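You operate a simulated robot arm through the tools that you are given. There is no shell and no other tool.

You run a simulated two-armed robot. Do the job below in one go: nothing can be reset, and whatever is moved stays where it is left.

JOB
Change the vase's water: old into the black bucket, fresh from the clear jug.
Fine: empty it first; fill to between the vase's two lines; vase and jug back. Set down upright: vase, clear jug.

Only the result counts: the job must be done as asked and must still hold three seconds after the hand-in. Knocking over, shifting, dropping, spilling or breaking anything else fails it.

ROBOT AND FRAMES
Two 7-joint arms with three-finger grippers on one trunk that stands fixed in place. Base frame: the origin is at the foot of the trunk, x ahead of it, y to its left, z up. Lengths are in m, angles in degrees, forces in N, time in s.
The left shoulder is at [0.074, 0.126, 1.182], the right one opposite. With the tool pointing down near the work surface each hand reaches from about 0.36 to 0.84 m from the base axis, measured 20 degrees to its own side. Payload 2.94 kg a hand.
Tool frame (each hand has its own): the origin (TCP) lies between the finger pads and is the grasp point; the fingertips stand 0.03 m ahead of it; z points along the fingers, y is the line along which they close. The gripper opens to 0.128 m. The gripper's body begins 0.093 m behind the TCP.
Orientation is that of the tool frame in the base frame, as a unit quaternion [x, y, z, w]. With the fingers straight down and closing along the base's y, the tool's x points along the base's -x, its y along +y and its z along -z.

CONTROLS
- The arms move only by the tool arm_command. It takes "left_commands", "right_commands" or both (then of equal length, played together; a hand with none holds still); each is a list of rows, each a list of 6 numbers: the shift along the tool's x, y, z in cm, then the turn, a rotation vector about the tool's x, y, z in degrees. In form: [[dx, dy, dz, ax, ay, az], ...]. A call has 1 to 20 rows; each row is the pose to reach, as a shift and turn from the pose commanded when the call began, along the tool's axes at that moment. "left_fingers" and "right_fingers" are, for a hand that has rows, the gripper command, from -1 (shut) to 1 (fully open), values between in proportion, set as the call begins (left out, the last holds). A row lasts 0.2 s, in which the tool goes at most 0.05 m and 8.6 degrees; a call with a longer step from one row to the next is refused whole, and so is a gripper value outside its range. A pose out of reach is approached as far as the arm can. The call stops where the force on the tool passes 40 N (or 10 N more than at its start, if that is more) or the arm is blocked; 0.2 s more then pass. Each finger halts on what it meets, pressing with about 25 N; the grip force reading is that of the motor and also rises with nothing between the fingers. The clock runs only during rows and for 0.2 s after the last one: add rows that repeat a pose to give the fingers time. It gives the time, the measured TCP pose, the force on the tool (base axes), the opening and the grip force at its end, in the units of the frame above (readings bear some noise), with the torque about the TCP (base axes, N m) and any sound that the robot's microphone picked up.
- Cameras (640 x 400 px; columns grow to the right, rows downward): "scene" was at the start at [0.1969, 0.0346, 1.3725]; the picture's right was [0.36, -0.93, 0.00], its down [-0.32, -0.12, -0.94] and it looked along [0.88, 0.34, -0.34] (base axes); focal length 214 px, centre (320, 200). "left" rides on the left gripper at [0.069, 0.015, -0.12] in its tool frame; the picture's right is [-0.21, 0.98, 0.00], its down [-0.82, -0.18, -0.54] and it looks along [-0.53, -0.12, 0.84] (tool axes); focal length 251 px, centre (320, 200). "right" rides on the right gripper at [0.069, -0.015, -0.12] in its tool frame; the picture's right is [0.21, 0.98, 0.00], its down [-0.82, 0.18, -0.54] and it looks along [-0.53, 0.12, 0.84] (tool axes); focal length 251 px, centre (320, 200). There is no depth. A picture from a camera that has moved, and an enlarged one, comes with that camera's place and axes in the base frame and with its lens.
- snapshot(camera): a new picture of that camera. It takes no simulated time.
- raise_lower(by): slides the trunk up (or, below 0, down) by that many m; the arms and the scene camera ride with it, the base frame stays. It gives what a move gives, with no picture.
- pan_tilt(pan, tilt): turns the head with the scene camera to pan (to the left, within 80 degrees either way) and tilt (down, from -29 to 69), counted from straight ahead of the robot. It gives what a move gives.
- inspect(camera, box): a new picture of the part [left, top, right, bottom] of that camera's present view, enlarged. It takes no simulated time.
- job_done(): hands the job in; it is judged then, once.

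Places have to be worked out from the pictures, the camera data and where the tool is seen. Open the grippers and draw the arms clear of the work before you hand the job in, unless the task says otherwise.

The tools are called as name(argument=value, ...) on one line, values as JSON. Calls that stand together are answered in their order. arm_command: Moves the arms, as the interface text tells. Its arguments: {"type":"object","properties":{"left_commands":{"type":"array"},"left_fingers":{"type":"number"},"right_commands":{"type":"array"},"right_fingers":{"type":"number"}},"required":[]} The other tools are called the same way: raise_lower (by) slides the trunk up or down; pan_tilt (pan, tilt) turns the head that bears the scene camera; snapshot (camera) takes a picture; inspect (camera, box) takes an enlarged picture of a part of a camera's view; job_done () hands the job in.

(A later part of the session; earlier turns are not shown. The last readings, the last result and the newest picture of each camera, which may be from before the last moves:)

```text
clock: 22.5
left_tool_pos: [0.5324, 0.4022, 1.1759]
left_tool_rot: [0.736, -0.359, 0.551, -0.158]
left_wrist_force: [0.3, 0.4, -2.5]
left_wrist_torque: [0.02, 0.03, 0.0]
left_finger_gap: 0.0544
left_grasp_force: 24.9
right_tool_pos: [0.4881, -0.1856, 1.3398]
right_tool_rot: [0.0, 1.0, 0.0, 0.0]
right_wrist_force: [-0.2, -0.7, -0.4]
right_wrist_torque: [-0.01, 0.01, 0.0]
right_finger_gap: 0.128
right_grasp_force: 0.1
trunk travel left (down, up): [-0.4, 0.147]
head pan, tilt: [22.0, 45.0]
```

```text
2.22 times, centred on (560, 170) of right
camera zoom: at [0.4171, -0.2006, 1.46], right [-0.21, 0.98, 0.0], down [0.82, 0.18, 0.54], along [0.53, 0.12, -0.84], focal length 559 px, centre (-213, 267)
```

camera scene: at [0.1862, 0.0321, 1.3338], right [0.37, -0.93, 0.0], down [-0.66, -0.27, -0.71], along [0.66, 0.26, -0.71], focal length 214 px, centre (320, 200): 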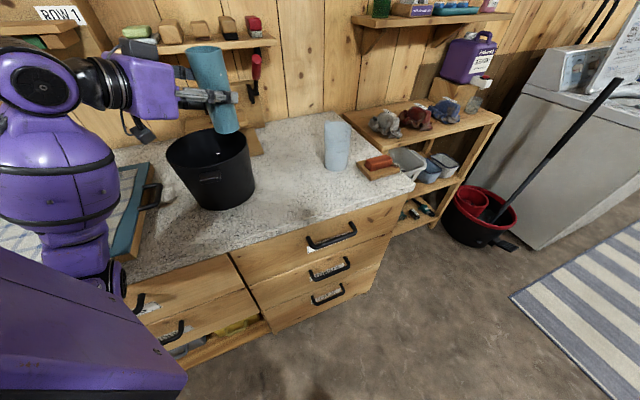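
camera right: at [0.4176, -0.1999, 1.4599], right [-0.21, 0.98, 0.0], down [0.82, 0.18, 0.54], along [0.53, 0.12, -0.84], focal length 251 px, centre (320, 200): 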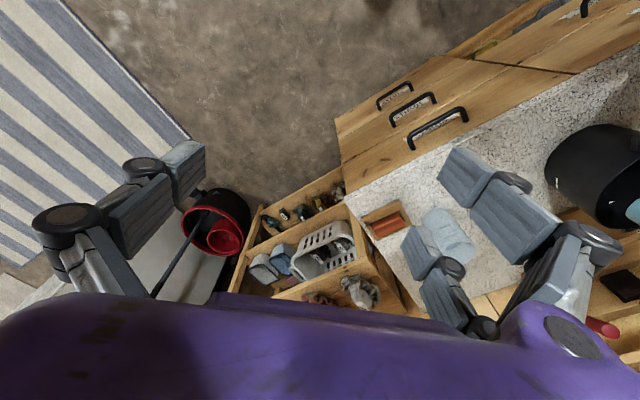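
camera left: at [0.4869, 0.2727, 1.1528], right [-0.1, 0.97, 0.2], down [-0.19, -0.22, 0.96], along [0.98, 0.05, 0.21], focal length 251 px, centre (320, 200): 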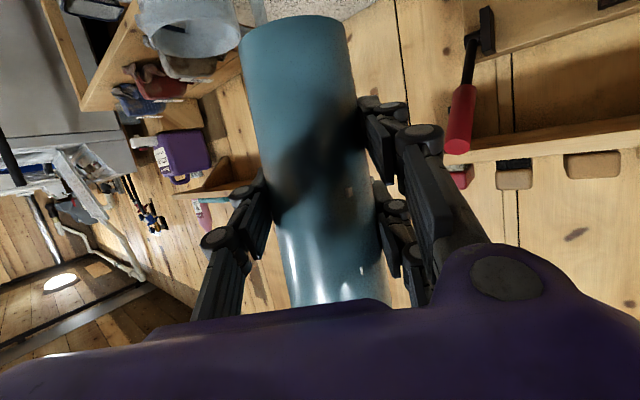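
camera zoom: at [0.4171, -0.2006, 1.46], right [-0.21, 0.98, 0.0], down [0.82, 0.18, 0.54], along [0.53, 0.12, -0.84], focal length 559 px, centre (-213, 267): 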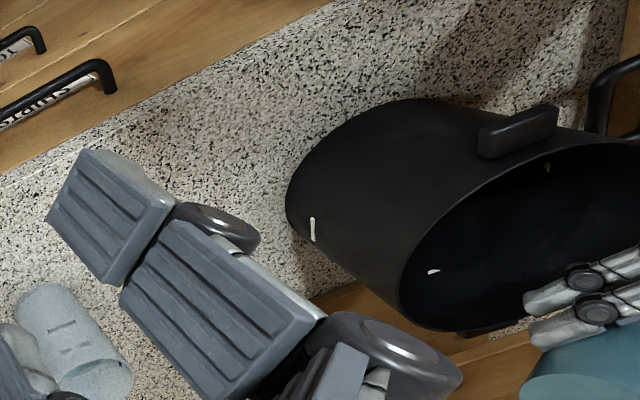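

The vase is inverted to about 122°. I hold it for two more seconds so that the last drops fall and the weight reading settles.

arm_command(left_commands=[[0, 0, 0, 0, 0, 0], [0, 0, 0, 0, 0, 0], [0, 0, 0, 0, 0, 0], [0, 0, 0, 0, 0, 0], [0, 0, 0, 0, 0, 0], [0, 0, 0, 0, 0, 0], [0, 0, 0, 0, 0, 0], [0, 0, 0, 0, 0, 0], [0, 0, 0, 0, 0, 0], [0, 0, 0, 0, 0, 0]])

```text
clock: 24.7
left_tool_pos: [0.5329, 0.4006, 1.1752]
left_tool_rot: [0.736, -0.36, 0.551, -0.158]
left_wrist_force: [0.0, 0.7, -1.6]
left_wrist_torque: [0.01, 0.01, -0.02]
left_finger_gap: 0.0545
left_grasp_force: 25.3
right_tool_pos: [0.4868, -0.1849, 1.3412]
right_tool_rot: [0.0, 1.0, 0.0, -0.001]
right_wrist_force: [-1.3, 0.4, -0.4]
right_wrist_torque: [-0.03, 0.01, 0.02]
right_finger_gap: 0.128
right_grasp_force: 0.1
trunk travel left (down, up): [-0.4, 0.147]
head pan, tilt: [22.0, 45.0]
```

The load now reads around 2 N, so the vase seems empty. I turn it upright again above the bucket.

arm_command(left_commands=[[0, 0, 0, 0, 0, 8], [0, 0, 0, 0, 0, 16], [0, 0, 0, 0, 0, 24], [0, 0, 0, 0, 0, 32], [0, 0, 0, 0, 0, 40], [0, 0, 0, 0, 0, 48], [0, 0, 0, 0, 0, 56], [0, 0, 0, 0, 0, 64], [0, 0, 0, 0, 0, 72], [0, 0, 0, 0, 0, 80], [0, 0, 0, 0, 0, 88], [0, 0, 0, 0, 0, 96], [0, 0, 0, 0, 0, 104], [0, 0, 0, 0, 0, 112], [0, 0, 0, 0, 0, 120], [0, 0, 0, 0, 0, 127], [0, 0, 0, 0, 0, 133], [0, 0, 0, 0, 0, 138], [0, 0, 0, 0, 0, 138]])

inspect(camera="scene", box=[60, 20, 320, 220])

inspect(camera="right", box=[480, 80, 640, 260])

```text
clock: 28.7
left_tool_pos: [0.5335, 0.4012, 1.1761]
left_tool_rot: [0.071, 0.816, -0.049, 0.571]
left_wrist_force: [0.6, 0.3, -2.3]
left_wrist_torque: [0.0, 0.03, 0.06]
left_finger_gap: 0.0546
left_grasp_force: 25.2
right_tool_pos: [0.4867, -0.1851, 1.3395]
right_tool_rot: [0.0, 1.0, 0.0, 0.0]
right_wrist_force: [-0.3, 1.0, 0.2]
right_wrist_torque: [-0.02, -0.03, -0.04]
right_finger_gap: 0.128
right_grasp_force: 0.1
trunk travel left (down, up): [-0.4, 0.147]
head pan, tilt: [22.0, 45.0]
```

```text
2.00 times, centred on (190, 120) of scene
camera zoom: at [0.1858, 0.0314, 1.3339], right [0.37, -0.93, 0.0], down [-0.66, -0.27, -0.71], along [0.66, 0.27, -0.71], focal length 429 px, centre (580, 360)
```

zoom: 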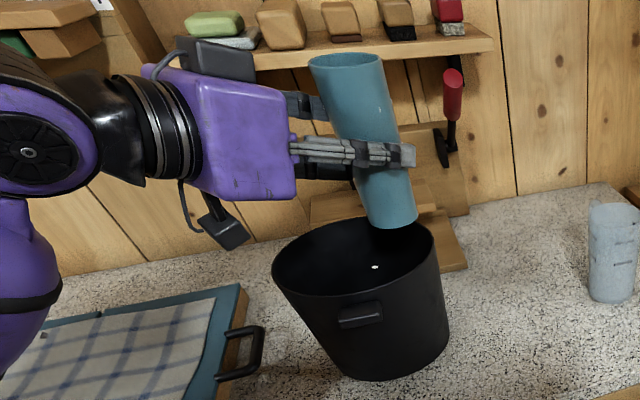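

```text
2.22 times, centred on (560, 170) of right
camera zoom: at [0.4171, -0.2006, 1.46], right [-0.21, 0.98, 0.0], down [0.82, 0.18, 0.54], along [0.53, 0.12, -0.84], focal length 559 px, centre (-213, 267)
```

zoom: 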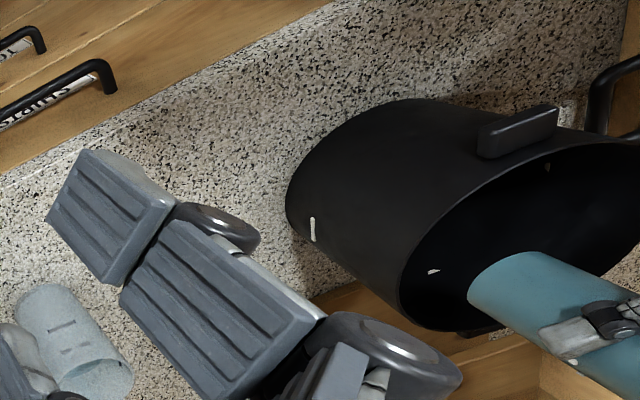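

The vase is upright and its load is about 2 N. I carry it back above its original spot with the hand at yaw 0.

arm_command(left_commands=[[-0.5, -1.3, 1.36, -1.2, 0, -0.44], [-1.15, -3.0, 3.15, -2.8, 0, -1.0], [-1.85, -4.9, 5.1, -4.5, 0, -1.65], [-2.55, -6.7, 7.0, -6.2, 0, -2.26], [-3.2, -8.5, 8.85, -7.85, 0, -2.86], [-3.7, -9.75, 10.2, -9.0, 0, -3.3], [-3.86, -10.16, 10.61, -9.4, 0, -3.42], [-3.86, -10.16, 10.61, -9.4, 0, -3.42]])

snapshot(camera="scene")

```text
clock: 30.5
left_tool_pos: [0.6293, 0.283, 1.1755]
left_tool_rot: [-0.001, 0.819, 0.001, 0.574]
left_wrist_force: [-0.2, -0.1, -1.7]
left_wrist_torque: [0.04, -0.02, -0.03]
left_finger_gap: 0.0542
left_grasp_force: 25.1
right_tool_pos: [0.4875, -0.1844, 1.34]
right_tool_rot: [-0.001, 1.0, 0.0, 0.0]
right_wrist_force: [-1.7, -0.4, 0.5]
right_wrist_torque: [0.04, 0.0, 0.01]
right_finger_gap: 0.128
right_grasp_force: 0.1
trunk travel left (down, up): [-0.4, 0.147]
head pan, tilt: [22.0, 45.0]
```

```text
taken
camera scene: at [0.1858, 0.0313, 1.3339], right [0.37, -0.93, 0.0], down [-0.66, -0.27, -0.71], along [0.66, 0.26, -0.71], focal length 214 px, centre (320, 200)
```

scene: 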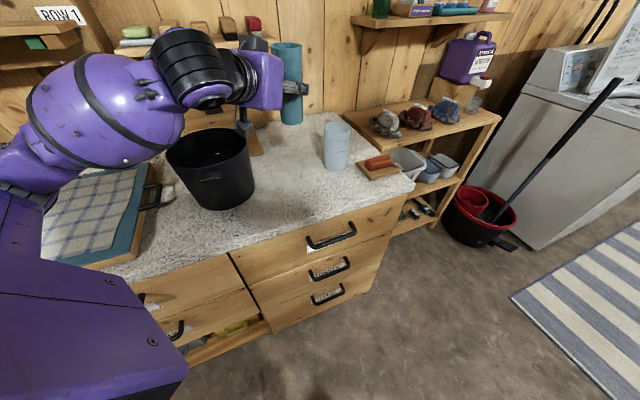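

The vase is back over its spot with an empty-looking load near 1.7–2.3 N. I lower it with the hand turning to yaw +10°, stopping about 1 cm above the surface.

arm_command(left_commands=[[1.2, 0, 0.44, -2.0, 0, -0.73], [3.2, 0, 1.17, -4.5, 0, -1.64], [5.6, 0, 2.04, -7.0, 0, -2.55], [8.2, 0, 2.99, -9.4, 0, -3.42], [10.8, 0, 3.93, -9.4, 0, -3.42], [13.3, 0, 4.84, -9.4, 0, -3.42], [15.5, 0, 5.64, -9.4, 0, -3.42], [17.0, 0, 6.19, -9.4, 0, -3.42], [17.9, 0, 6.52, -9.4, 0, -3.42], [17.9, 0, 6.52, -9.4, 0, -3.42]])

inspect(camera="scene", box=[180, 80, 360, 220])

snapshot(camera="left")

```text
clock: 32.7
left_tool_pos: [0.6274, 0.2832, 0.9839]
left_tool_rot: [-0.072, 0.816, 0.05, 0.571]
left_wrist_force: [-0.3, 0.7, -2.2]
left_wrist_torque: [0.01, 0.05, 0.01]
left_finger_gap: 0.0544
left_grasp_force: 24.8
right_tool_pos: [0.4863, -0.1845, 1.3397]
right_tool_rot: [0.0, 1.0, 0.0, 0.0]
right_wrist_force: [-0.2, -0.1, 0.5]
right_wrist_torque: [0.02, -0.01, 0.02]
right_finger_gap: 0.1279
right_grasp_force: 0.0
trunk travel left (down, up): [-0.4, 0.147]
head pan, tilt: [22.0, 45.0]
```

```text
2.86 times, centred on (270, 150) of scene
camera zoom: at [0.1857, 0.0314, 1.334], right [0.37, -0.93, 0.0], down [-0.66, -0.27, -0.71], along [0.66, 0.27, -0.71], focal length 613 px, centre (463, 343)
```

zoom: 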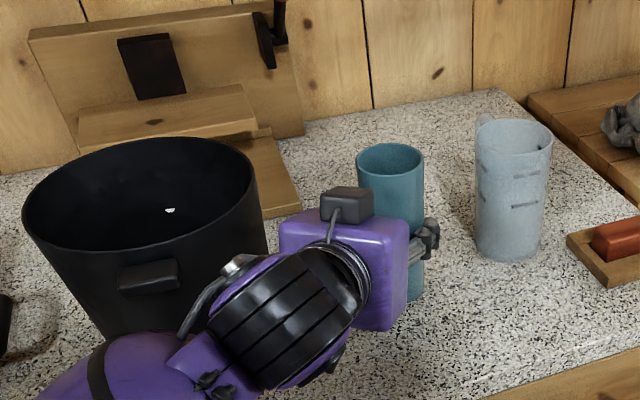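

```text
taken
camera left: at [0.4897, 0.274, 0.9605], right [-0.1, 0.97, 0.2], down [-0.19, -0.22, 0.96], along [0.98, 0.06, 0.21], focal length 251 px, centre (320, 200)
```

left: 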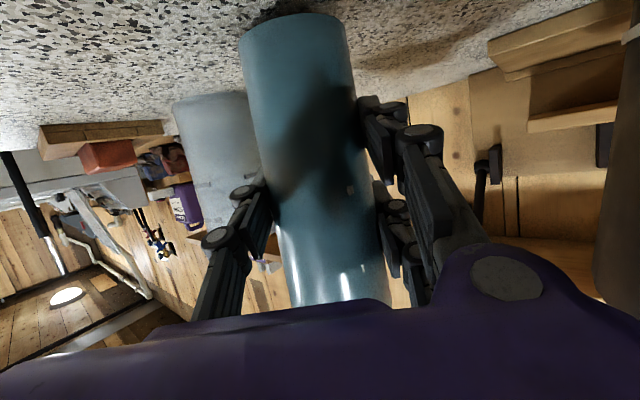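

The vase hangs about 9 mm above its place. I lower it gently onto the counter.

arm_command(left_commands=[[0.3, 0, 0.11, 0, 0, 0], [0.6, 0, 0.22, 0, 0, 0], [0.88, 0, 0.32, 0, 0, 0], [0.88, 0, 0.32, 0, 0, 0]])

```text
clock: 33.7
left_tool_pos: [0.6268, 0.283, 0.9762]
left_tool_rot: [-0.072, 0.816, 0.05, 0.572]
left_wrist_force: [0.9, -0.4, 0.9]
left_wrist_torque: [-0.09, -0.09, 0.02]
left_finger_gap: 0.0542
left_grasp_force: 25.1
right_tool_pos: [0.4869, -0.1858, 1.3403]
right_tool_rot: [0.0, 1.0, 0.0, 0.001]
right_wrist_force: [0.1, 0.1, 0.4]
right_wrist_torque: [0.0, -0.01, 0.0]
right_finger_gap: 0.1279
right_grasp_force: 0.1
trunk travel left (down, up): [-0.4, 0.147]
head pan, tilt: [22.0, 45.0]
```

The reading swings from −2.2 N to about +0.9 N, so the vase rests on the counter. I open the fingers.

arm_command(left_commands=[[0, 0, 0, 0, 0, 0], [0, 0, 0, 0, 0, 0], [0, 0, 0, 0, 0, 0], [0, 0, 0, 0, 0, 0]], left_fingers=0.9)

inspect(camera="scene", box=[180, 80, 360, 220])

snapshot(camera="left")

```text
clock: 34.7
left_tool_pos: [0.6266, 0.2837, 0.9755]
left_tool_rot: [-0.072, 0.815, 0.051, 0.572]
left_wrist_force: [-0.5, 0.0, -0.2]
left_wrist_torque: [-0.02, -0.02, 0.04]
left_finger_gap: 0.1216
left_grasp_force: 0.1
right_tool_pos: [0.487, -0.1852, 1.3411]
right_tool_rot: [0.0, 1.0, 0.0, 0.0]
right_wrist_force: [-0.4, 0.2, -0.5]
right_wrist_torque: [-0.03, 0.01, 0.04]
right_finger_gap: 0.1281
right_grasp_force: 0.0
trunk travel left (down, up): [-0.4, 0.147]
head pan, tilt: [22.0, 45.0]
```

```text
2.86 times, centred on (270, 150) of scene
camera zoom: at [0.1856, 0.0313, 1.334], right [0.37, -0.93, 0.0], down [-0.66, -0.27, -0.71], along [0.66, 0.27, -0.71], focal length 613 px, centre (463, 343)
```

zoom: 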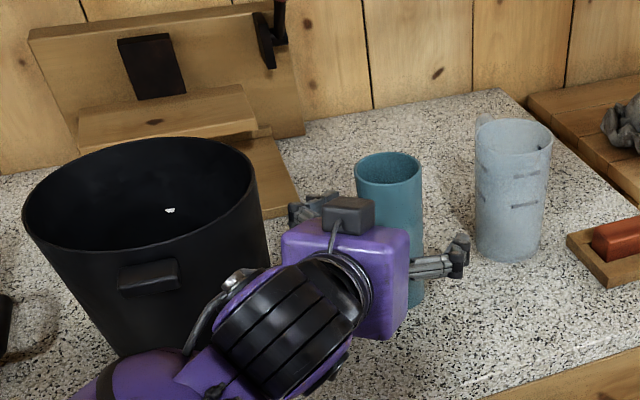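

```text
taken
camera left: at [0.489, 0.2738, 0.9516], right [-0.1, 0.97, 0.2], down [-0.19, -0.22, 0.96], along [0.98, 0.05, 0.21], focal length 251 px, centre (320, 200)
```

left: 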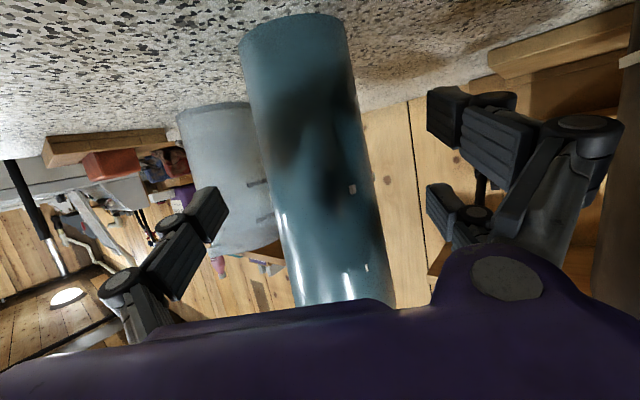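

The vase stands upright, centred where it was, and the fingers are clear. I raise the hand straight up, turning back to yaw 0 on the way.

arm_command(left_commands=[[-2.0, 0, -0.73, 0, 0, 0], [-5.0, 0, -1.82, 0, 0, 0], [-8.5, 0, -3.09, 0, 0, 0], [-12.0, 0, -4.37, 3.0, 0, 1.09], [-15.5, 0, -5.64, 6.2, 0, 2.26], [-19.0, 0, -6.91, 9.4, 0, 3.42], [-21.2, 0, -7.71, 9.4, 0, 3.42], [-21.2, 0, -7.71, 9.4, 0, 3.42]])

inspect(camera="scene", box=[220, 90, 380, 210])

```text
clock: 36.5
left_tool_pos: [0.6278, 0.2842, 1.2022]
left_tool_rot: [0.0, 0.82, -0.001, 0.573]
left_wrist_force: [0.4, 0.8, 0.5]
left_wrist_torque: [-0.01, -0.01, -0.04]
left_finger_gap: 0.1217
left_grasp_force: 0.0
right_tool_pos: [0.4878, -0.1842, 1.3401]
right_tool_rot: [0.0, 1.0, -0.001, 0.0]
right_wrist_force: [0.1, 0.5, 0.4]
right_wrist_torque: [-0.03, 0.04, 0.0]
right_finger_gap: 0.128
right_grasp_force: 0.0
trunk travel left (down, up): [-0.4, 0.147]
head pan, tilt: [22.0, 45.0]
```

```text
3.33 times, centred on (300, 150) of scene
camera zoom: at [0.186, 0.038, 1.3365], right [0.43, -0.9, 0.0], down [-0.62, -0.3, -0.73], along [0.66, 0.32, -0.68], focal length 715 px, centre (387, 367)
```

zoom: 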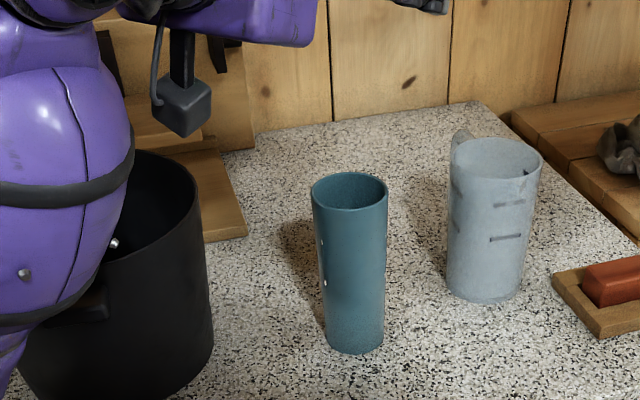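

The vase and jug are undisturbed. I now pitch the left hand to point straight down at z 1.25, between vase and jug.

arm_command(left_commands=[[-0.6, -0.36, -0.05, 0, 7.8, 0], [-1.2, -0.7, -0.1, 0, 15.6, 0], [-1.8, -1.1, -0.15, 0, 23.4, 0], [-2.3, -1.4, -0.2, 0, 31.2, 0], [-2.9, -1.8, -0.24, 0, 39.0, 0], [-3.5, -2.1, -0.28, 0, 46.8, 0], [-4.0, -2.5, -0.32, 0, 54.6, 0], [-4.6, -2.9, -0.37, 0, 62.4, 0], [-5.17, -3.2, -0.42, 0, 70, 0], [-5.17, -3.2, -0.42, 0, 70, 0]], left_fingers=1)

snapshot(camera="left")

snapshot(camera="scene")

```text
clock: 38.7
left_tool_pos: [0.6404, 0.2517, 1.251]
left_tool_rot: [0.0, 1.0, -0.001, 0.0]
left_wrist_force: [0.1, -0.7, 0.6]
left_wrist_torque: [0.01, -0.03, -0.03]
left_finger_gap: 0.1277
left_grasp_force: 0.0
right_tool_pos: [0.4867, -0.1851, 1.3405]
right_tool_rot: [0.0, 1.0, 0.001, 0.0]
right_wrist_force: [0.2, 0.2, 0.1]
right_wrist_torque: [-0.02, 0.01, 0.01]
right_finger_gap: 0.128
right_grasp_force: 0.1
trunk travel left (down, up): [-0.4, 0.147]
head pan, tilt: [22.0, 45.0]
```

```text
taken
camera left: at [0.5704, 0.2669, 1.3714], right [0.21, 0.98, 0.0], down [0.82, -0.18, 0.54], along [0.53, -0.12, -0.84], focal length 251 px, centre (320, 200)
```

left: 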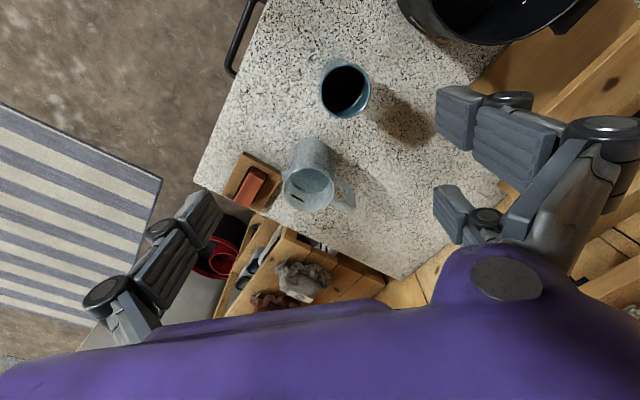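

```text
taken
camera scene: at [0.1855, 0.032, 1.3339], right [0.37, -0.93, 0.0], down [-0.66, -0.27, -0.71], along [0.66, 0.26, -0.71], focal length 214 px, centre (320, 200)
```

scene: 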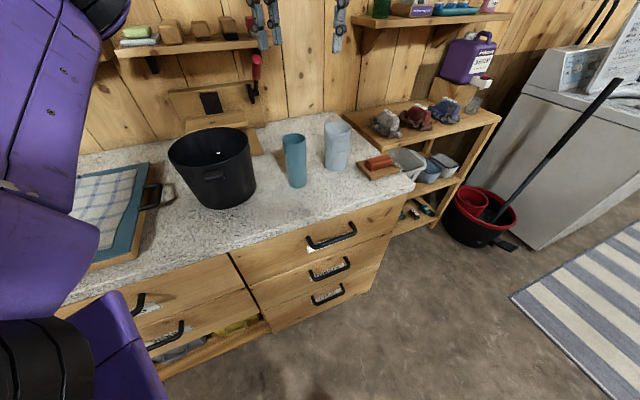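

The left camera now looks almost straight down into the vase. I enlarge it and the jug to read their insides.

inspect(camera="left", box=[305, 45, 385, 125])

inspect(camera="left", box=[265, 125, 365, 225])

```text
5.00 times, centred on (345, 85) of left
camera zoom: at [0.5704, 0.2669, 1.3714], right [0.21, 0.98, 0.0], down [0.82, -0.18, 0.54], along [0.53, -0.12, -0.84], focal length 1257 px, centre (195, 775)
```

zoom: 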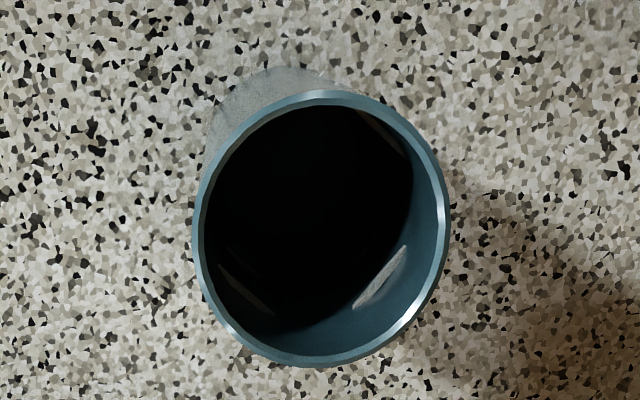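

```text
4.00 times, centred on (315, 175) of left
camera zoom: at [0.5704, 0.2669, 1.3714], right [0.21, 0.98, 0.0], down [0.82, -0.18, 0.54], along [0.53, -0.12, -0.84], focal length 1006 px, centre (340, 300)
```

zoom: 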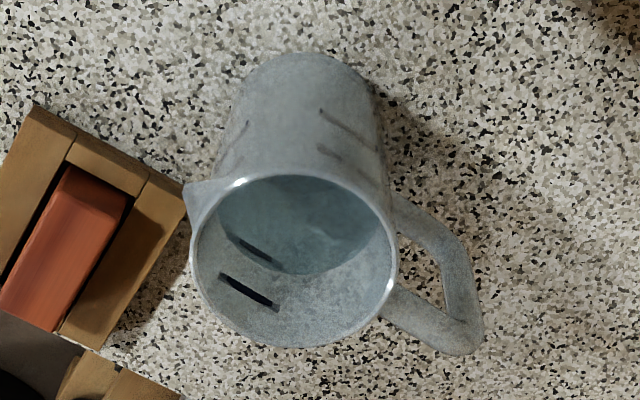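

I can see the jug's water surface between its two marks (about 8 cm deep), its spout toward the robot (about 222°) and its handle at about 43°. I move the left hand above the jug at yaw 43°, so that the fingers will close across it clear of handle and spout.

arm_command(left_commands=[[-1.7, -0.6, 0.4, 0, 0, -6.2], [-3.7, -1.4, 0.9, 0, 0, -13.4], [-5.7, -2.1, 1.4, 0, 0, -20.6], [-7.7, -2.8, 1.9, 0, 0, -27.8], [-9.7, -3.6, 2.4, 0, 0, -35.0], [-11.2, -4.1, 2.9, 0, 0, -40.5], [-11.9, -4.37, 3.1, 0, 0, -43.0], [-11.9, -4.37, 3.1, 0, 0, -43.0]])

snapshot(camera="left")

snapshot(camera="scene")

```text
clock: 40.5
left_tool_pos: [0.7598, 0.2076, 1.2208]
left_tool_rot: [-0.368, 0.93, 0.001, 0.0]
left_wrist_force: [0.5, 0.5, -0.6]
left_wrist_torque: [-0.04, 0.02, -0.01]
left_finger_gap: 0.128
left_grasp_force: 0.1
right_tool_pos: [0.4876, -0.1848, 1.3401]
right_tool_rot: [0.0, 1.0, 0.0, -0.001]
right_wrist_force: [-0.8, 0.4, -0.1]
right_wrist_torque: [-0.02, 0.01, 0.02]
right_finger_gap: 0.128
right_grasp_force: 0.1
trunk travel left (down, up): [-0.4, 0.147]
head pan, tilt: [22.0, 45.0]
```

```text
taken
camera left: at [0.6979, 0.1719, 1.3394], right [-0.51, 0.86, 0.0], down [0.72, 0.43, 0.54], along [0.46, 0.28, -0.84], focal length 251 px, centre (320, 200)
```

left: 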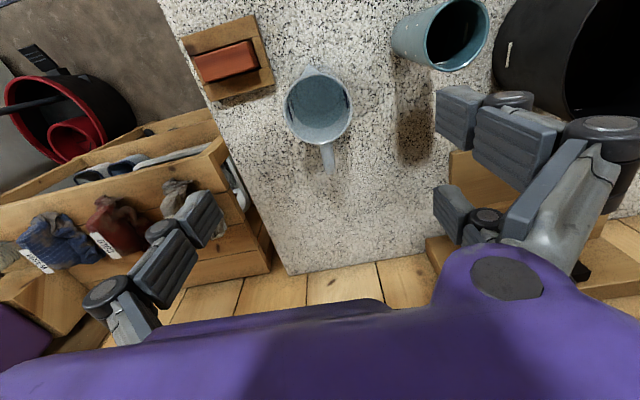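

```text
taken
camera scene: at [0.1856, 0.0319, 1.334], right [0.37, -0.93, 0.0], down [-0.66, -0.27, -0.71], along [0.66, 0.26, -0.71], focal length 214 px, centre (320, 200)
```

scene: 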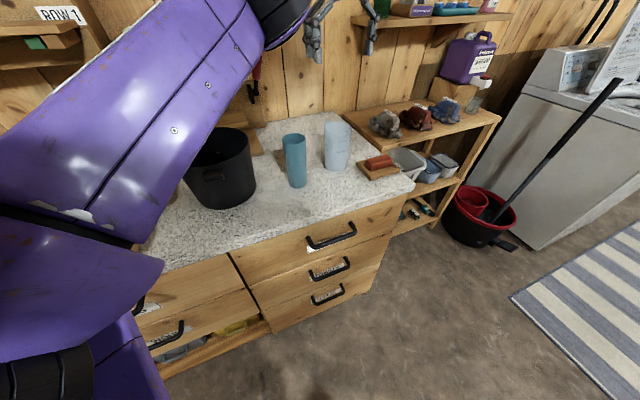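

The hand is over the jug with the spout and handle lined up as expected. I enlarge the view to fix the jug's exact centre and its yaw.

inspect(camera="left", box=[260, 50, 380, 180])

inspect(camera="left", box=[380, 0, 500, 90])

```text
3.08 times, centred on (320, 115) of left
camera zoom: at [0.6979, 0.1719, 1.3394], right [-0.51, 0.86, 0.0], down [0.72, 0.43, 0.54], along [0.46, 0.28, -0.84], focal length 774 px, centre (320, 462)
```

zoom: 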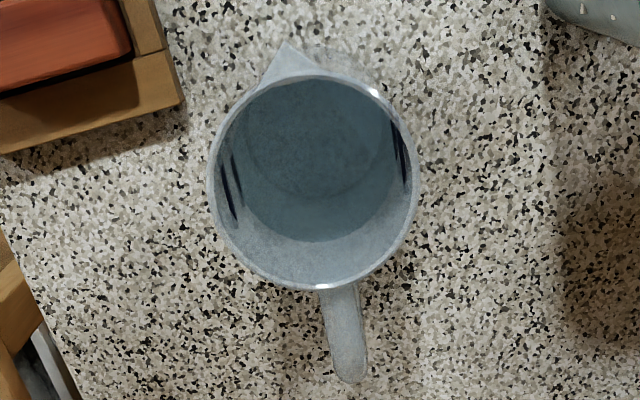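

```text
4.44 times, centred on (440, 45) of left
camera zoom: at [0.6979, 0.1719, 1.3394], right [-0.51, 0.86, 0.0], down [0.72, 0.43, 0.54], along [0.46, 0.28, -0.84], focal length 1118 px, centre (-213, 889)
```

zoom: 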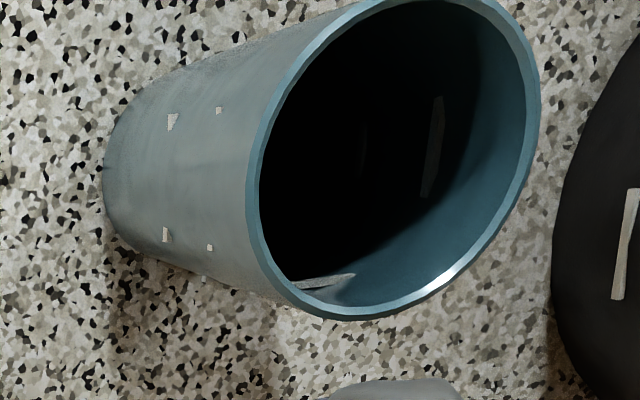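

The jug's centre is (0.7586, 0.2052) with the handle at about 40°, so the fingers will straddle it well. I trim the yaw by 3°, lean the hand 10° toward the handle side and come down to z 1.15, still above the rim.

arm_command(left_commands=[[0.06, -0.06, 2.3, 0, 3.3, 1.0], [0.12, -0.12, 4.6, 0, 6.6, 2.0], [0.19, -0.2, 7.0, 0, 10.0, 3.0], [0.19, -0.2, 7.0, 0, 10.0, 3.0]], left_fingers=1)

snapshot(camera="left")

inspect(camera="scene", box=[240, 60, 400, 200])

```text
clock: 41.5
left_tool_pos: [0.7506, 0.2045, 1.1555]
left_tool_rot: [-0.34, 0.936, -0.032, -0.08]
left_wrist_force: [-0.2, -0.2, 0.5]
left_wrist_torque: [0.01, -0.01, -0.03]
left_finger_gap: 0.128
left_grasp_force: 0.0
left hand out of reach, approached as far as the arm can: row 2, 3, 4
right_tool_pos: [0.4859, -0.1851, 1.3404]
right_tool_rot: [0.0, 1.0, 0.0, 0.0]
right_wrist_force: [-0.5, 0.0, 0.5]
right_wrist_torque: [0.0, 0.0, 0.01]
right_finger_gap: 0.1281
right_grasp_force: 0.1
trunk travel left (down, up): [-0.4, 0.147]
head pan, tilt: [22.0, 45.0]
```

```text
taken
camera left: at [0.7031, 0.1871, 1.2842], right [-0.47, 0.88, -0.04], down [0.81, 0.44, 0.39], along [0.37, 0.15, -0.92], focal length 251 px, centre (320, 200)
```

left: 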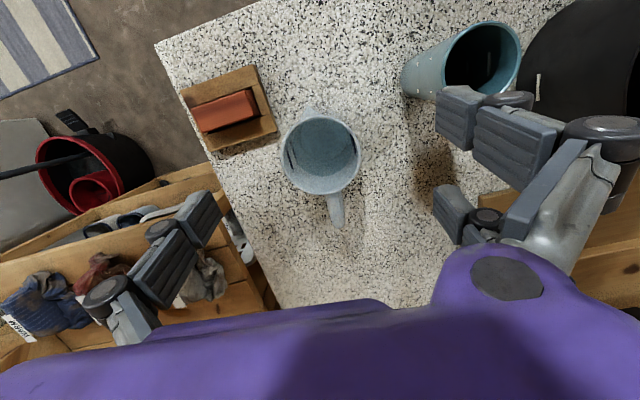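

```text
2.86 times, centred on (320, 130) of scene
camera zoom: at [0.1853, 0.031, 1.334], right [0.37, -0.93, 0.0], down [-0.66, -0.26, -0.71], along [0.66, 0.27, -0.71], focal length 613 px, centre (320, 400)
```

zoom: 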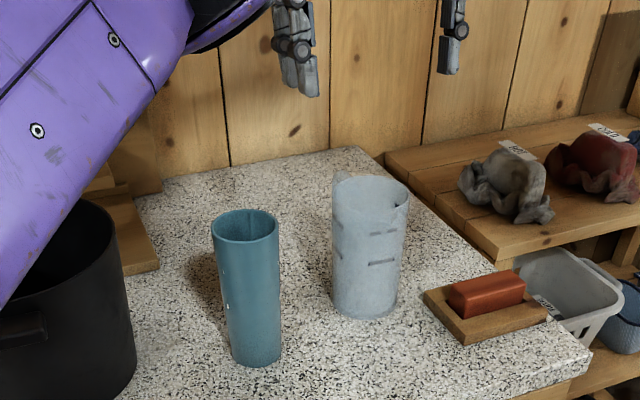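

The leaned pose is just out of reach at this height but should be in reach lower down, where the wrist is level with the shoulder. The alignment is right, so I descend around the jug to z about 1.03 first.

arm_command(left_commands=[[-0.35, 0, 2.0, 0, 0, 0], [-0.7, 0, 4.0, 0, 0, 0], [-1.06, 0, 6.0, 0, 0, 0], [-1.41, 0, 8.0, 0, 0, 0], [-1.76, 0, 10.0, 0, 0, 0], [-2.1, 0, 11.9, 0, 0, 0], [-2.1, 0, 11.9, 0, 0, 0]])

snapshot(camera="left")

inspect(camera="scene", box=[240, 60, 400, 200])

```text
clock: 43.1
left_tool_pos: [0.7688, 0.2084, 1.0383]
left_tool_rot: [-0.341, 0.936, -0.032, -0.082]
left_wrist_force: [-1.1, 0.5, -0.5]
left_wrist_torque: [0.04, 0.02, 0.02]
left_finger_gap: 0.128
left_grasp_force: 0.1
left hand out of reach, approached as far as the arm can: row 1, 2, 3, 4, 5, 6, 7
right_tool_pos: [0.4881, -0.1852, 1.3395]
right_tool_rot: [0.0, 1.0, 0.0, 0.0]
right_wrist_force: [-0.3, 0.4, -0.3]
right_wrist_torque: [0.02, 0.01, -0.02]
right_finger_gap: 0.1281
right_grasp_force: 0.1
trunk travel left (down, up): [-0.4, 0.147]
head pan, tilt: [22.0, 45.0]
```

```text
taken
camera left: at [0.7228, 0.1903, 1.1674], right [-0.47, 0.88, -0.04], down [0.81, 0.44, 0.39], along [0.36, 0.15, -0.92], focal length 251 px, centre (320, 200)
```

left: 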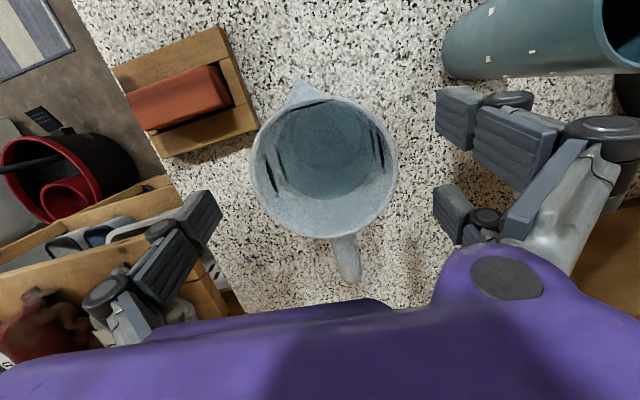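

```text
2.86 times, centred on (320, 130) of scene
camera zoom: at [0.1853, 0.0312, 1.334], right [0.37, -0.93, 0.0], down [-0.66, -0.27, -0.71], along [0.66, 0.27, -0.71], focal length 613 px, centre (320, 400)
```

zoom: 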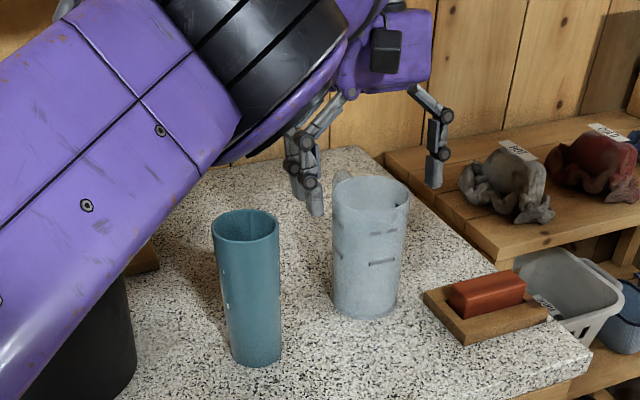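

The backward lean stays out of reach even lower, so I give it up: I rotate the hand to point straight down in place, with the fingers already straddling the jug.

arm_command(left_commands=[[0, 0, 0, 0, -3.5, 0], [0, 0, 0, 0, -7, 0], [0, 0, 0, 0, -10, 0], [0, 0, 0, 0, -10, 0]])

snapshot(camera="left")

inspect(camera="scene", box=[240, 60, 400, 200])

```text
clock: 44.1
left_tool_pos: [0.8012, 0.21, 1.04]
left_tool_rot: [-0.341, 0.94, -0.001, 0.001]
left_wrist_force: [-0.3, -0.1, -0.5]
left_wrist_torque: [0.02, 0.06, -0.03]
left_finger_gap: 0.1282
left_grasp_force: 0.1
left hand out of reach, approached as far as the arm can: row 1, 2, 3, 4
right_tool_pos: [0.4865, -0.1853, 1.3404]
right_tool_rot: [0.0, 1.0, -0.001, 0.0]
right_wrist_force: [-0.4, 0.1, -0.1]
right_wrist_torque: [0.04, 0.03, 0.01]
right_finger_gap: 0.1279
right_grasp_force: 0.0
trunk travel left (down, up): [-0.4, 0.147]
head pan, tilt: [22.0, 45.0]
```

```text
taken
camera left: at [0.7385, 0.1775, 1.1594], right [-0.46, 0.89, 0.0], down [0.74, 0.39, 0.54], along [0.48, 0.25, -0.84], focal length 251 px, centre (320, 200)
```

left: 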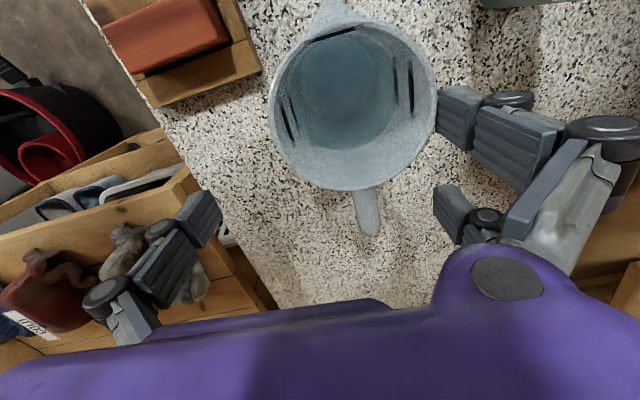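

```text
2.86 times, centred on (320, 130) of scene
camera zoom: at [0.1854, 0.0315, 1.334], right [0.37, -0.93, 0.0], down [-0.66, -0.27, -0.71], along [0.66, 0.26, -0.71], focal length 613 px, centre (320, 400)
```

zoom: 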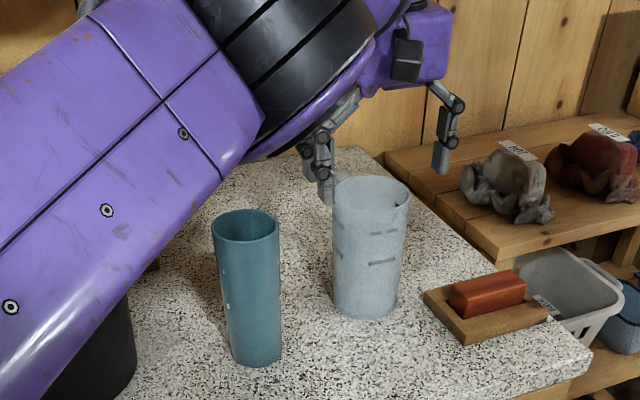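

The solver drifted the hand about 4 cm outward, with the jug now close to one finger but unmoved. I go straight back up to z 1.22, where this orientation was reachable, and rethink the arm posture.

arm_command(left_commands=[[0, 0, -2.0, 0, 0, 0], [0, 0, -4.0, 0, 0, 0], [0, 0, -6.5, 0, 0, 0], [0, 0, -9.0, 0, 0, 0], [0, 0, -12.0, 0, 0, 0], [0, 0, -15.0, 0, 0, 0], [0, 0, -19.0, 0, 0, 0], [0, 0, -19.0, 0, 0, 0]])

snapshot(camera="left")

snapshot(camera="scene")

snapshot(camera="right")

```text
clock: 45.9
left_tool_pos: [0.7635, 0.2161, 1.2123]
left_tool_rot: [-0.343, 0.939, -0.002, 0.001]
left_wrist_force: [0.0, -0.3, -0.2]
left_wrist_torque: [0.01, 0.01, 0.0]
left_finger_gap: 0.1278
left_grasp_force: 0.0
left hand out of reach, approached as far as the arm can: row 3, 4, 5, 6, 7, 8
right_tool_pos: [0.487, -0.1849, 1.3398]
right_tool_rot: [0.0, 1.0, 0.0, 0.0]
right_wrist_force: [1.3, 0.3, -1.0]
right_wrist_torque: [0.01, 0.05, -0.02]
right_finger_gap: 0.1279
right_grasp_force: 0.1
trunk travel left (down, up): [-0.4, 0.147]
head pan, tilt: [22.0, 45.0]
```

```text
taken
camera left: at [0.7001, 0.1846, 1.331], right [-0.46, 0.89, 0.0], down [0.74, 0.39, 0.54], along [0.48, 0.25, -0.84], focal length 251 px, centre (320, 200)
```

left: 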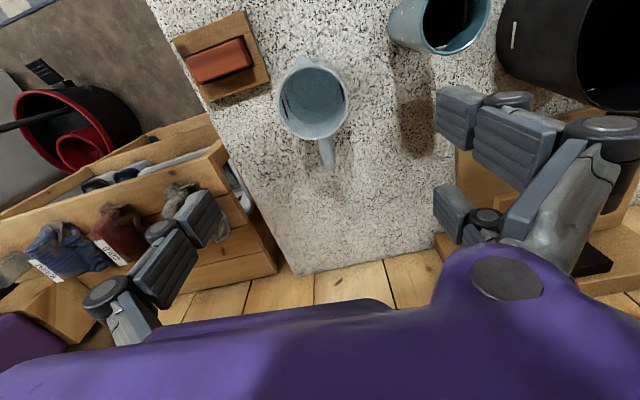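

```text
taken
camera scene: at [0.1863, 0.0308, 1.3338], right [0.37, -0.93, 0.0], down [-0.66, -0.26, -0.71], along [0.66, 0.27, -0.71], focal length 214 px, centre (320, 200)
```

scene: 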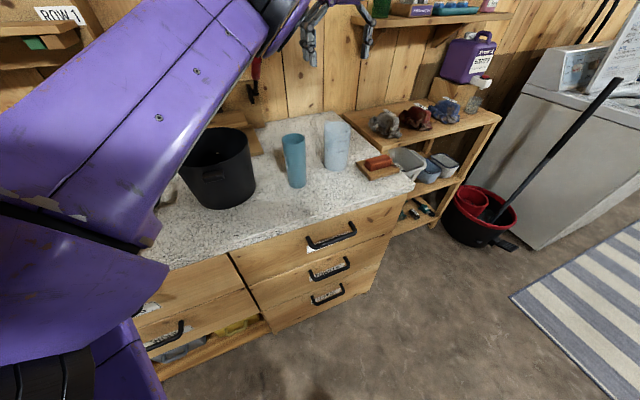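

```text
taken
camera right: at [0.4177, -0.2012, 1.4597], right [-0.21, 0.98, 0.0], down [0.82, 0.18, 0.54], along [0.53, 0.12, -0.84], focal length 251 px, centre (320, 200)
```

right: 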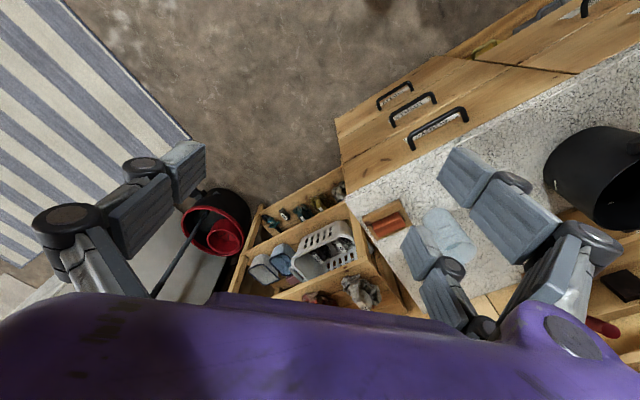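

The stretched arm seems stuck near its reach limit at this height. I pull the hand back toward the robot to bend the elbow again.

arm_command(left_commands=[[1.9, 2.0, 0, 0, 0, 0], [3.8, 4.1, 0, 0, 0, 0], [5.7, 6.1, 0, 0, 0, 0], [7.6, 8.2, 0, 0, 0, 0], [9.56, 10.24, 0, 0, 0, 0], [9.56, 10.24, 0, 0, 0, 0], [9.56, 10.24, 0, 0, 0, 0]])

snapshot(camera="scene")

```text
clock: 47.5
left_tool_pos: [0.7448, 0.231, 1.2501]
left_tool_rot: [-0.342, 0.94, -0.002, -0.001]
left_wrist_force: [-0.3, 0.1, 0.0]
left_wrist_torque: [-0.02, -0.01, -0.01]
left_finger_gap: 0.128
left_grasp_force: 0.0
left hand out of reach, approached as far as the arm can: row 1, 2, 3, 4, 5, 6, 7
right_tool_pos: [0.4861, -0.1851, 1.3414]
right_tool_rot: [-0.001, 1.0, 0.0, 0.001]
right_wrist_force: [0.3, 0.2, 0.3]
right_wrist_torque: [0.0, 0.01, 0.02]
right_finger_gap: 0.1281
right_grasp_force: 0.1
trunk travel left (down, up): [-0.4, 0.147]
head pan, tilt: [22.0, 45.0]
```

```text
taken
camera scene: at [0.1854, 0.0311, 1.334], right [0.37, -0.93, 0.0], down [-0.66, -0.26, -0.71], along [0.66, 0.27, -0.71], focal length 214 px, centre (320, 200)
```

scene: 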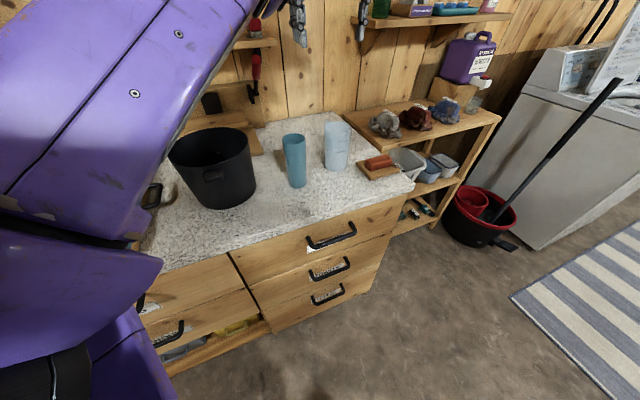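

The hand is still jammed short of the command, so a wrist joint is probably at its limit with this yaw. I turn the yaw back to 0 in place to free it.

arm_command(left_commands=[[0, 0, 0, 0, 0, 8], [0, 0, 0, 0, 0, 16], [0, 0, 0, 0, 0, 24], [0, 0, 0, 0, 0, 32], [0, 0, 0, 0, 0, 40], [0, 0, 0, 0, 0, 40]])

snapshot(camera="scene")

```text
clock: 48.9
left_tool_pos: [0.7448, 0.2326, 1.2493]
left_tool_rot: [0.0, 1.0, -0.002, 0.001]
left_wrist_force: [-0.5, -0.5, 0.1]
left_wrist_torque: [0.0, -0.03, 0.0]
left_finger_gap: 0.1281
left_grasp_force: 0.0
right_tool_pos: [0.4877, -0.1842, 1.3399]
right_tool_rot: [0.0, 1.0, 0.0, -0.001]
right_wrist_force: [0.4, 0.1, 0.2]
right_wrist_torque: [0.04, 0.0, -0.01]
right_finger_gap: 0.1279
right_grasp_force: 0.1
trunk travel left (down, up): [-0.4, 0.147]
head pan, tilt: [22.0, 45.0]
```

```text
taken
camera scene: at [0.1856, 0.0313, 1.334], right [0.37, -0.93, 0.0], down [-0.66, -0.27, -0.71], along [0.66, 0.27, -0.71], focal length 214 px, centre (320, 200)
```

scene: 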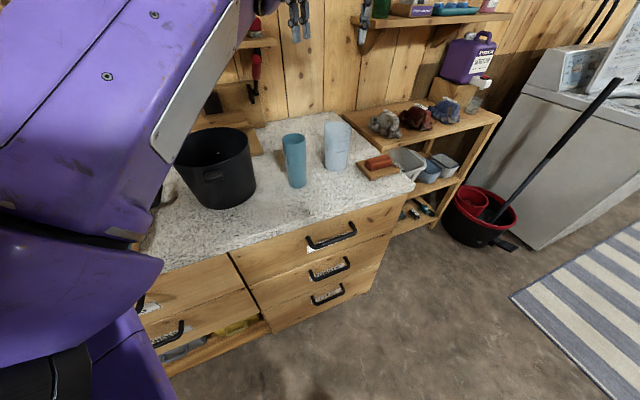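

The yaw alone freed it (no reach warning), and commands seem to start from the achieved pose. I now try pulling the hand straight back toward the robot with yaw 0.

arm_command(left_commands=[[1.5, 0, 0, 0, 0, 0], [3.0, 0, 0, 0, 0, 0], [4.5, 0.3, 0, 0, 0, 0], [6.0, 0.6, 0, 0, 0, 0], [7.5, 0.9, 0, 0, 0, 0], [9.0, 1.2, 0, 0, 0, 0], [10.5, 1.6, 0, 0, 0, 0]])

snapshot(camera="scene")

```text
clock: 50.5
left_tool_pos: [0.7408, 0.2353, 1.2583]
left_tool_rot: [0.0, 1.0, -0.002, 0.001]
left_wrist_force: [0.2, 0.4, 0.0]
left_wrist_torque: [0.03, -0.02, 0.02]
left_finger_gap: 0.1281
left_grasp_force: 0.1
left hand out of reach, approached as far as the arm can: row 1, 2, 3, 4, 5, 6, 7
right_tool_pos: [0.4863, -0.1849, 1.3395]
right_tool_rot: [0.0, 1.0, 0.0, 0.0]
right_wrist_force: [-0.5, -0.7, 0.3]
right_wrist_torque: [0.0, -0.02, 0.03]
right_finger_gap: 0.128
right_grasp_force: 0.1
trunk travel left (down, up): [-0.4, 0.147]
head pan, tilt: [22.0, 45.0]
```

```text
taken
camera scene: at [0.1855, 0.0313, 1.334], right [0.37, -0.93, 0.0], down [-0.66, -0.27, -0.71], along [0.66, 0.27, -0.71], focal length 214 px, centre (320, 200)
```

scene: 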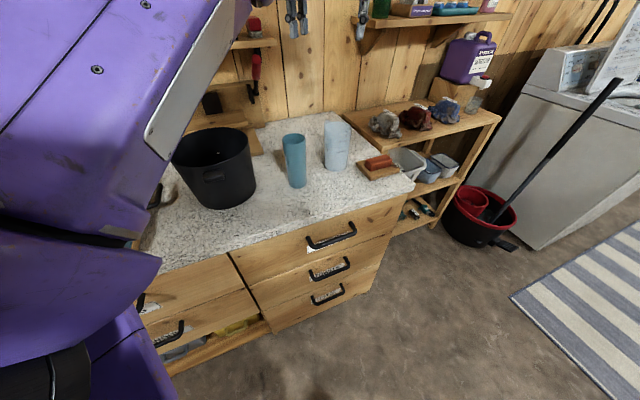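

The arm is stretched straight, and it only slides along its reach sphere. Moving the hand sideways to the right and up should make the elbow flex again; I try that high above everything.

arm_command(left_commands=[[0.2, -2.5, -0.5, 0, 0, 0], [0.5, -5.0, -1.0, 0, 0, 0], [0.8, -7.5, -1.5, 0, 0, 0], [1.2, -10.0, -2.0, 0, 0, 0], [1.6, -12.5, -2.5, 0, 0, 0], [2.0, -15.0, -3.0, 0, 0, 0], [3.0, -17.0, -3.0, 0, 0, 0]])

snapshot(camera="scene")

```text
clock: 52.1
left_tool_pos: [0.712, 0.0647, 1.2945]
left_tool_rot: [-0.001, 1.0, -0.002, 0.002]
left_wrist_force: [1.2, 0.2, -0.2]
left_wrist_torque: [-0.03, 0.05, -0.01]
left_finger_gap: 0.1281
left_grasp_force: 0.0
left hand out of reach, approached as far as the arm can: row 6
right_tool_pos: [0.4857, -0.1841, 1.3409]
right_tool_rot: [-0.001, 1.0, 0.0, 0.0]
right_wrist_force: [0.2, -0.3, 0.1]
right_wrist_torque: [-0.01, 0.0, -0.03]
right_finger_gap: 0.128
right_grasp_force: 0.0
trunk travel left (down, up): [-0.4, 0.147]
head pan, tilt: [22.0, 45.0]
```

```text
taken
camera scene: at [0.1852, 0.033, 1.3348], right [0.4, -0.92, 0.0], down [-0.64, -0.28, -0.71], along [0.66, 0.28, -0.7], focal length 214 px, centre (320, 200)
```

scene: 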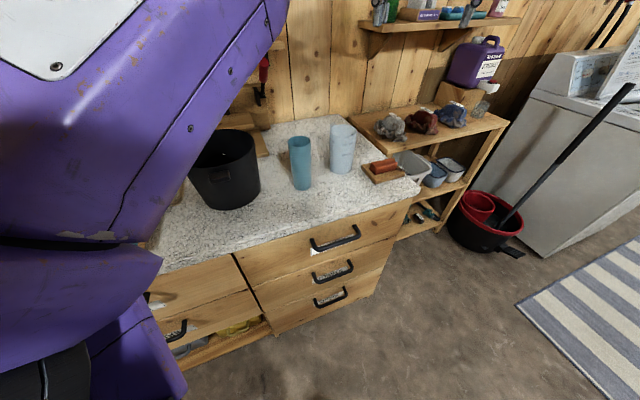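

The elbow flexed and the last row was reached. I now try pulling the hand back toward the robot.

arm_command(left_commands=[[1.5, 0.5, 0, 0, 0, 0], [3.0, 1.0, 0, 0, 0, 0], [4.5, 2.0, 0, 0, 0, 0], [6.0, 3.0, 0, 0, 0, 0], [7.5, 4.5, 0, 0, 0, 0], [9.0, 6.0, 0, 0, 0, 0]])

snapshot(camera="scene")

```text
clock: 53.5
left_tool_pos: [0.6226, 0.1274, 1.2962]
left_tool_rot: [0.0, 1.0, -0.002, 0.002]
left_wrist_force: [0.0, 0.6, 0.2]
left_wrist_torque: [-0.03, -0.03, -0.03]
left_finger_gap: 0.1281
left_grasp_force: 0.1
right_tool_pos: [0.4861, -0.1845, 1.3411]
right_tool_rot: [0.0, 1.0, 0.0, 0.001]
right_wrist_force: [-0.1, 0.2, -0.6]
right_wrist_torque: [-0.03, -0.02, -0.01]
right_finger_gap: 0.1282
right_grasp_force: 0.0
trunk travel left (down, up): [-0.4, 0.147]
head pan, tilt: [22.0, 45.0]
```

```text
taken
camera scene: at [0.1849, 0.0322, 1.3341], right [0.37, -0.93, 0.0], down [-0.66, -0.27, -0.71], along [0.66, 0.26, -0.71], focal length 214 px, centre (320, 200)
```

scene: 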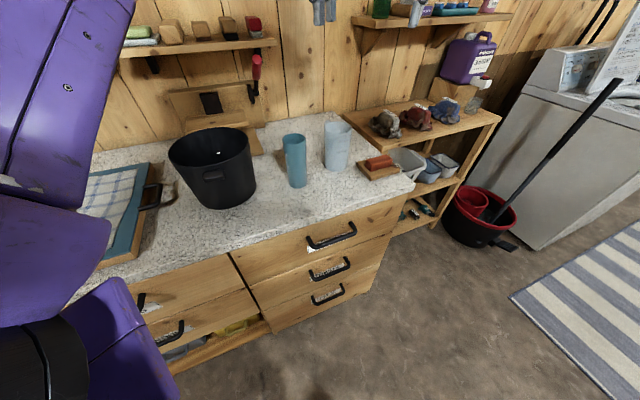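

The hand is free again at (0.62, 0.13, 1.30), and I infer a reach of 0.73 m from shoulder to wrist. I raise the trunk 8 cm so that the jug can be approached with more reach margin and forearm clearance.

raise_lower(by=0.08)

snapshot(camera="scene")

snapshot(camera="left")

```text
clock: 54.7
left_tool_pos: [0.6237, 0.1255, 1.3722]
left_tool_rot: [-0.001, 1.0, -0.002, 0.0]
left_wrist_force: [0.5, -0.3, -0.6]
left_wrist_torque: [-0.03, 0.03, -0.02]
left_finger_gap: 0.1279
left_grasp_force: 0.1
right_tool_pos: [0.4894, -0.1851, 1.4179]
right_tool_rot: [-0.001, 1.0, 0.0, -0.001]
right_wrist_force: [1.4, 0.3, 0.0]
right_wrist_torque: [-0.02, 0.02, 0.01]
right_finger_gap: 0.128
right_grasp_force: 0.1
trunk travel left (down, up): [-0.48, 0.067]
head pan, tilt: [22.0, 45.0]
```

```text
taken
camera scene: at [0.1483, 0.0311, 1.4252], right [0.37, -0.93, 0.0], down [-0.66, -0.26, -0.71], along [0.66, 0.27, -0.71], focal length 214 px, centre (320, 200)
```

scene: 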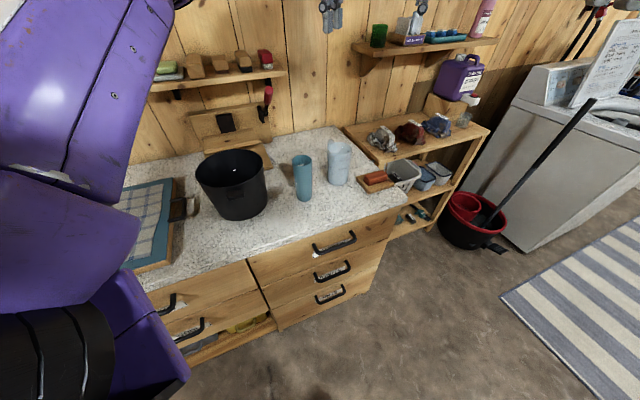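

```text
taken
camera left: at [0.5543, 0.1419, 1.4922], right [0.21, 0.98, 0.0], down [0.82, -0.18, 0.54], along [0.53, -0.12, -0.84], focal length 251 px, centre (320, 200)
```

left: 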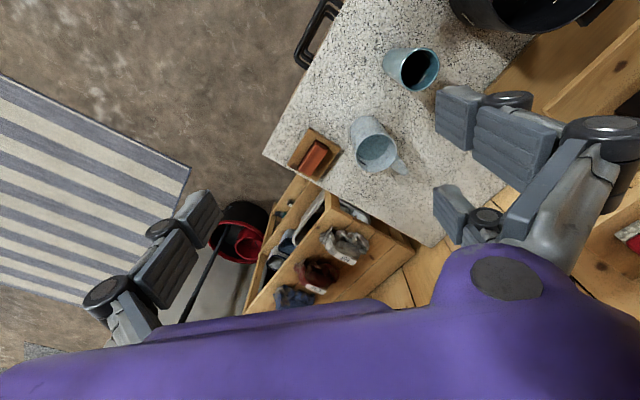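

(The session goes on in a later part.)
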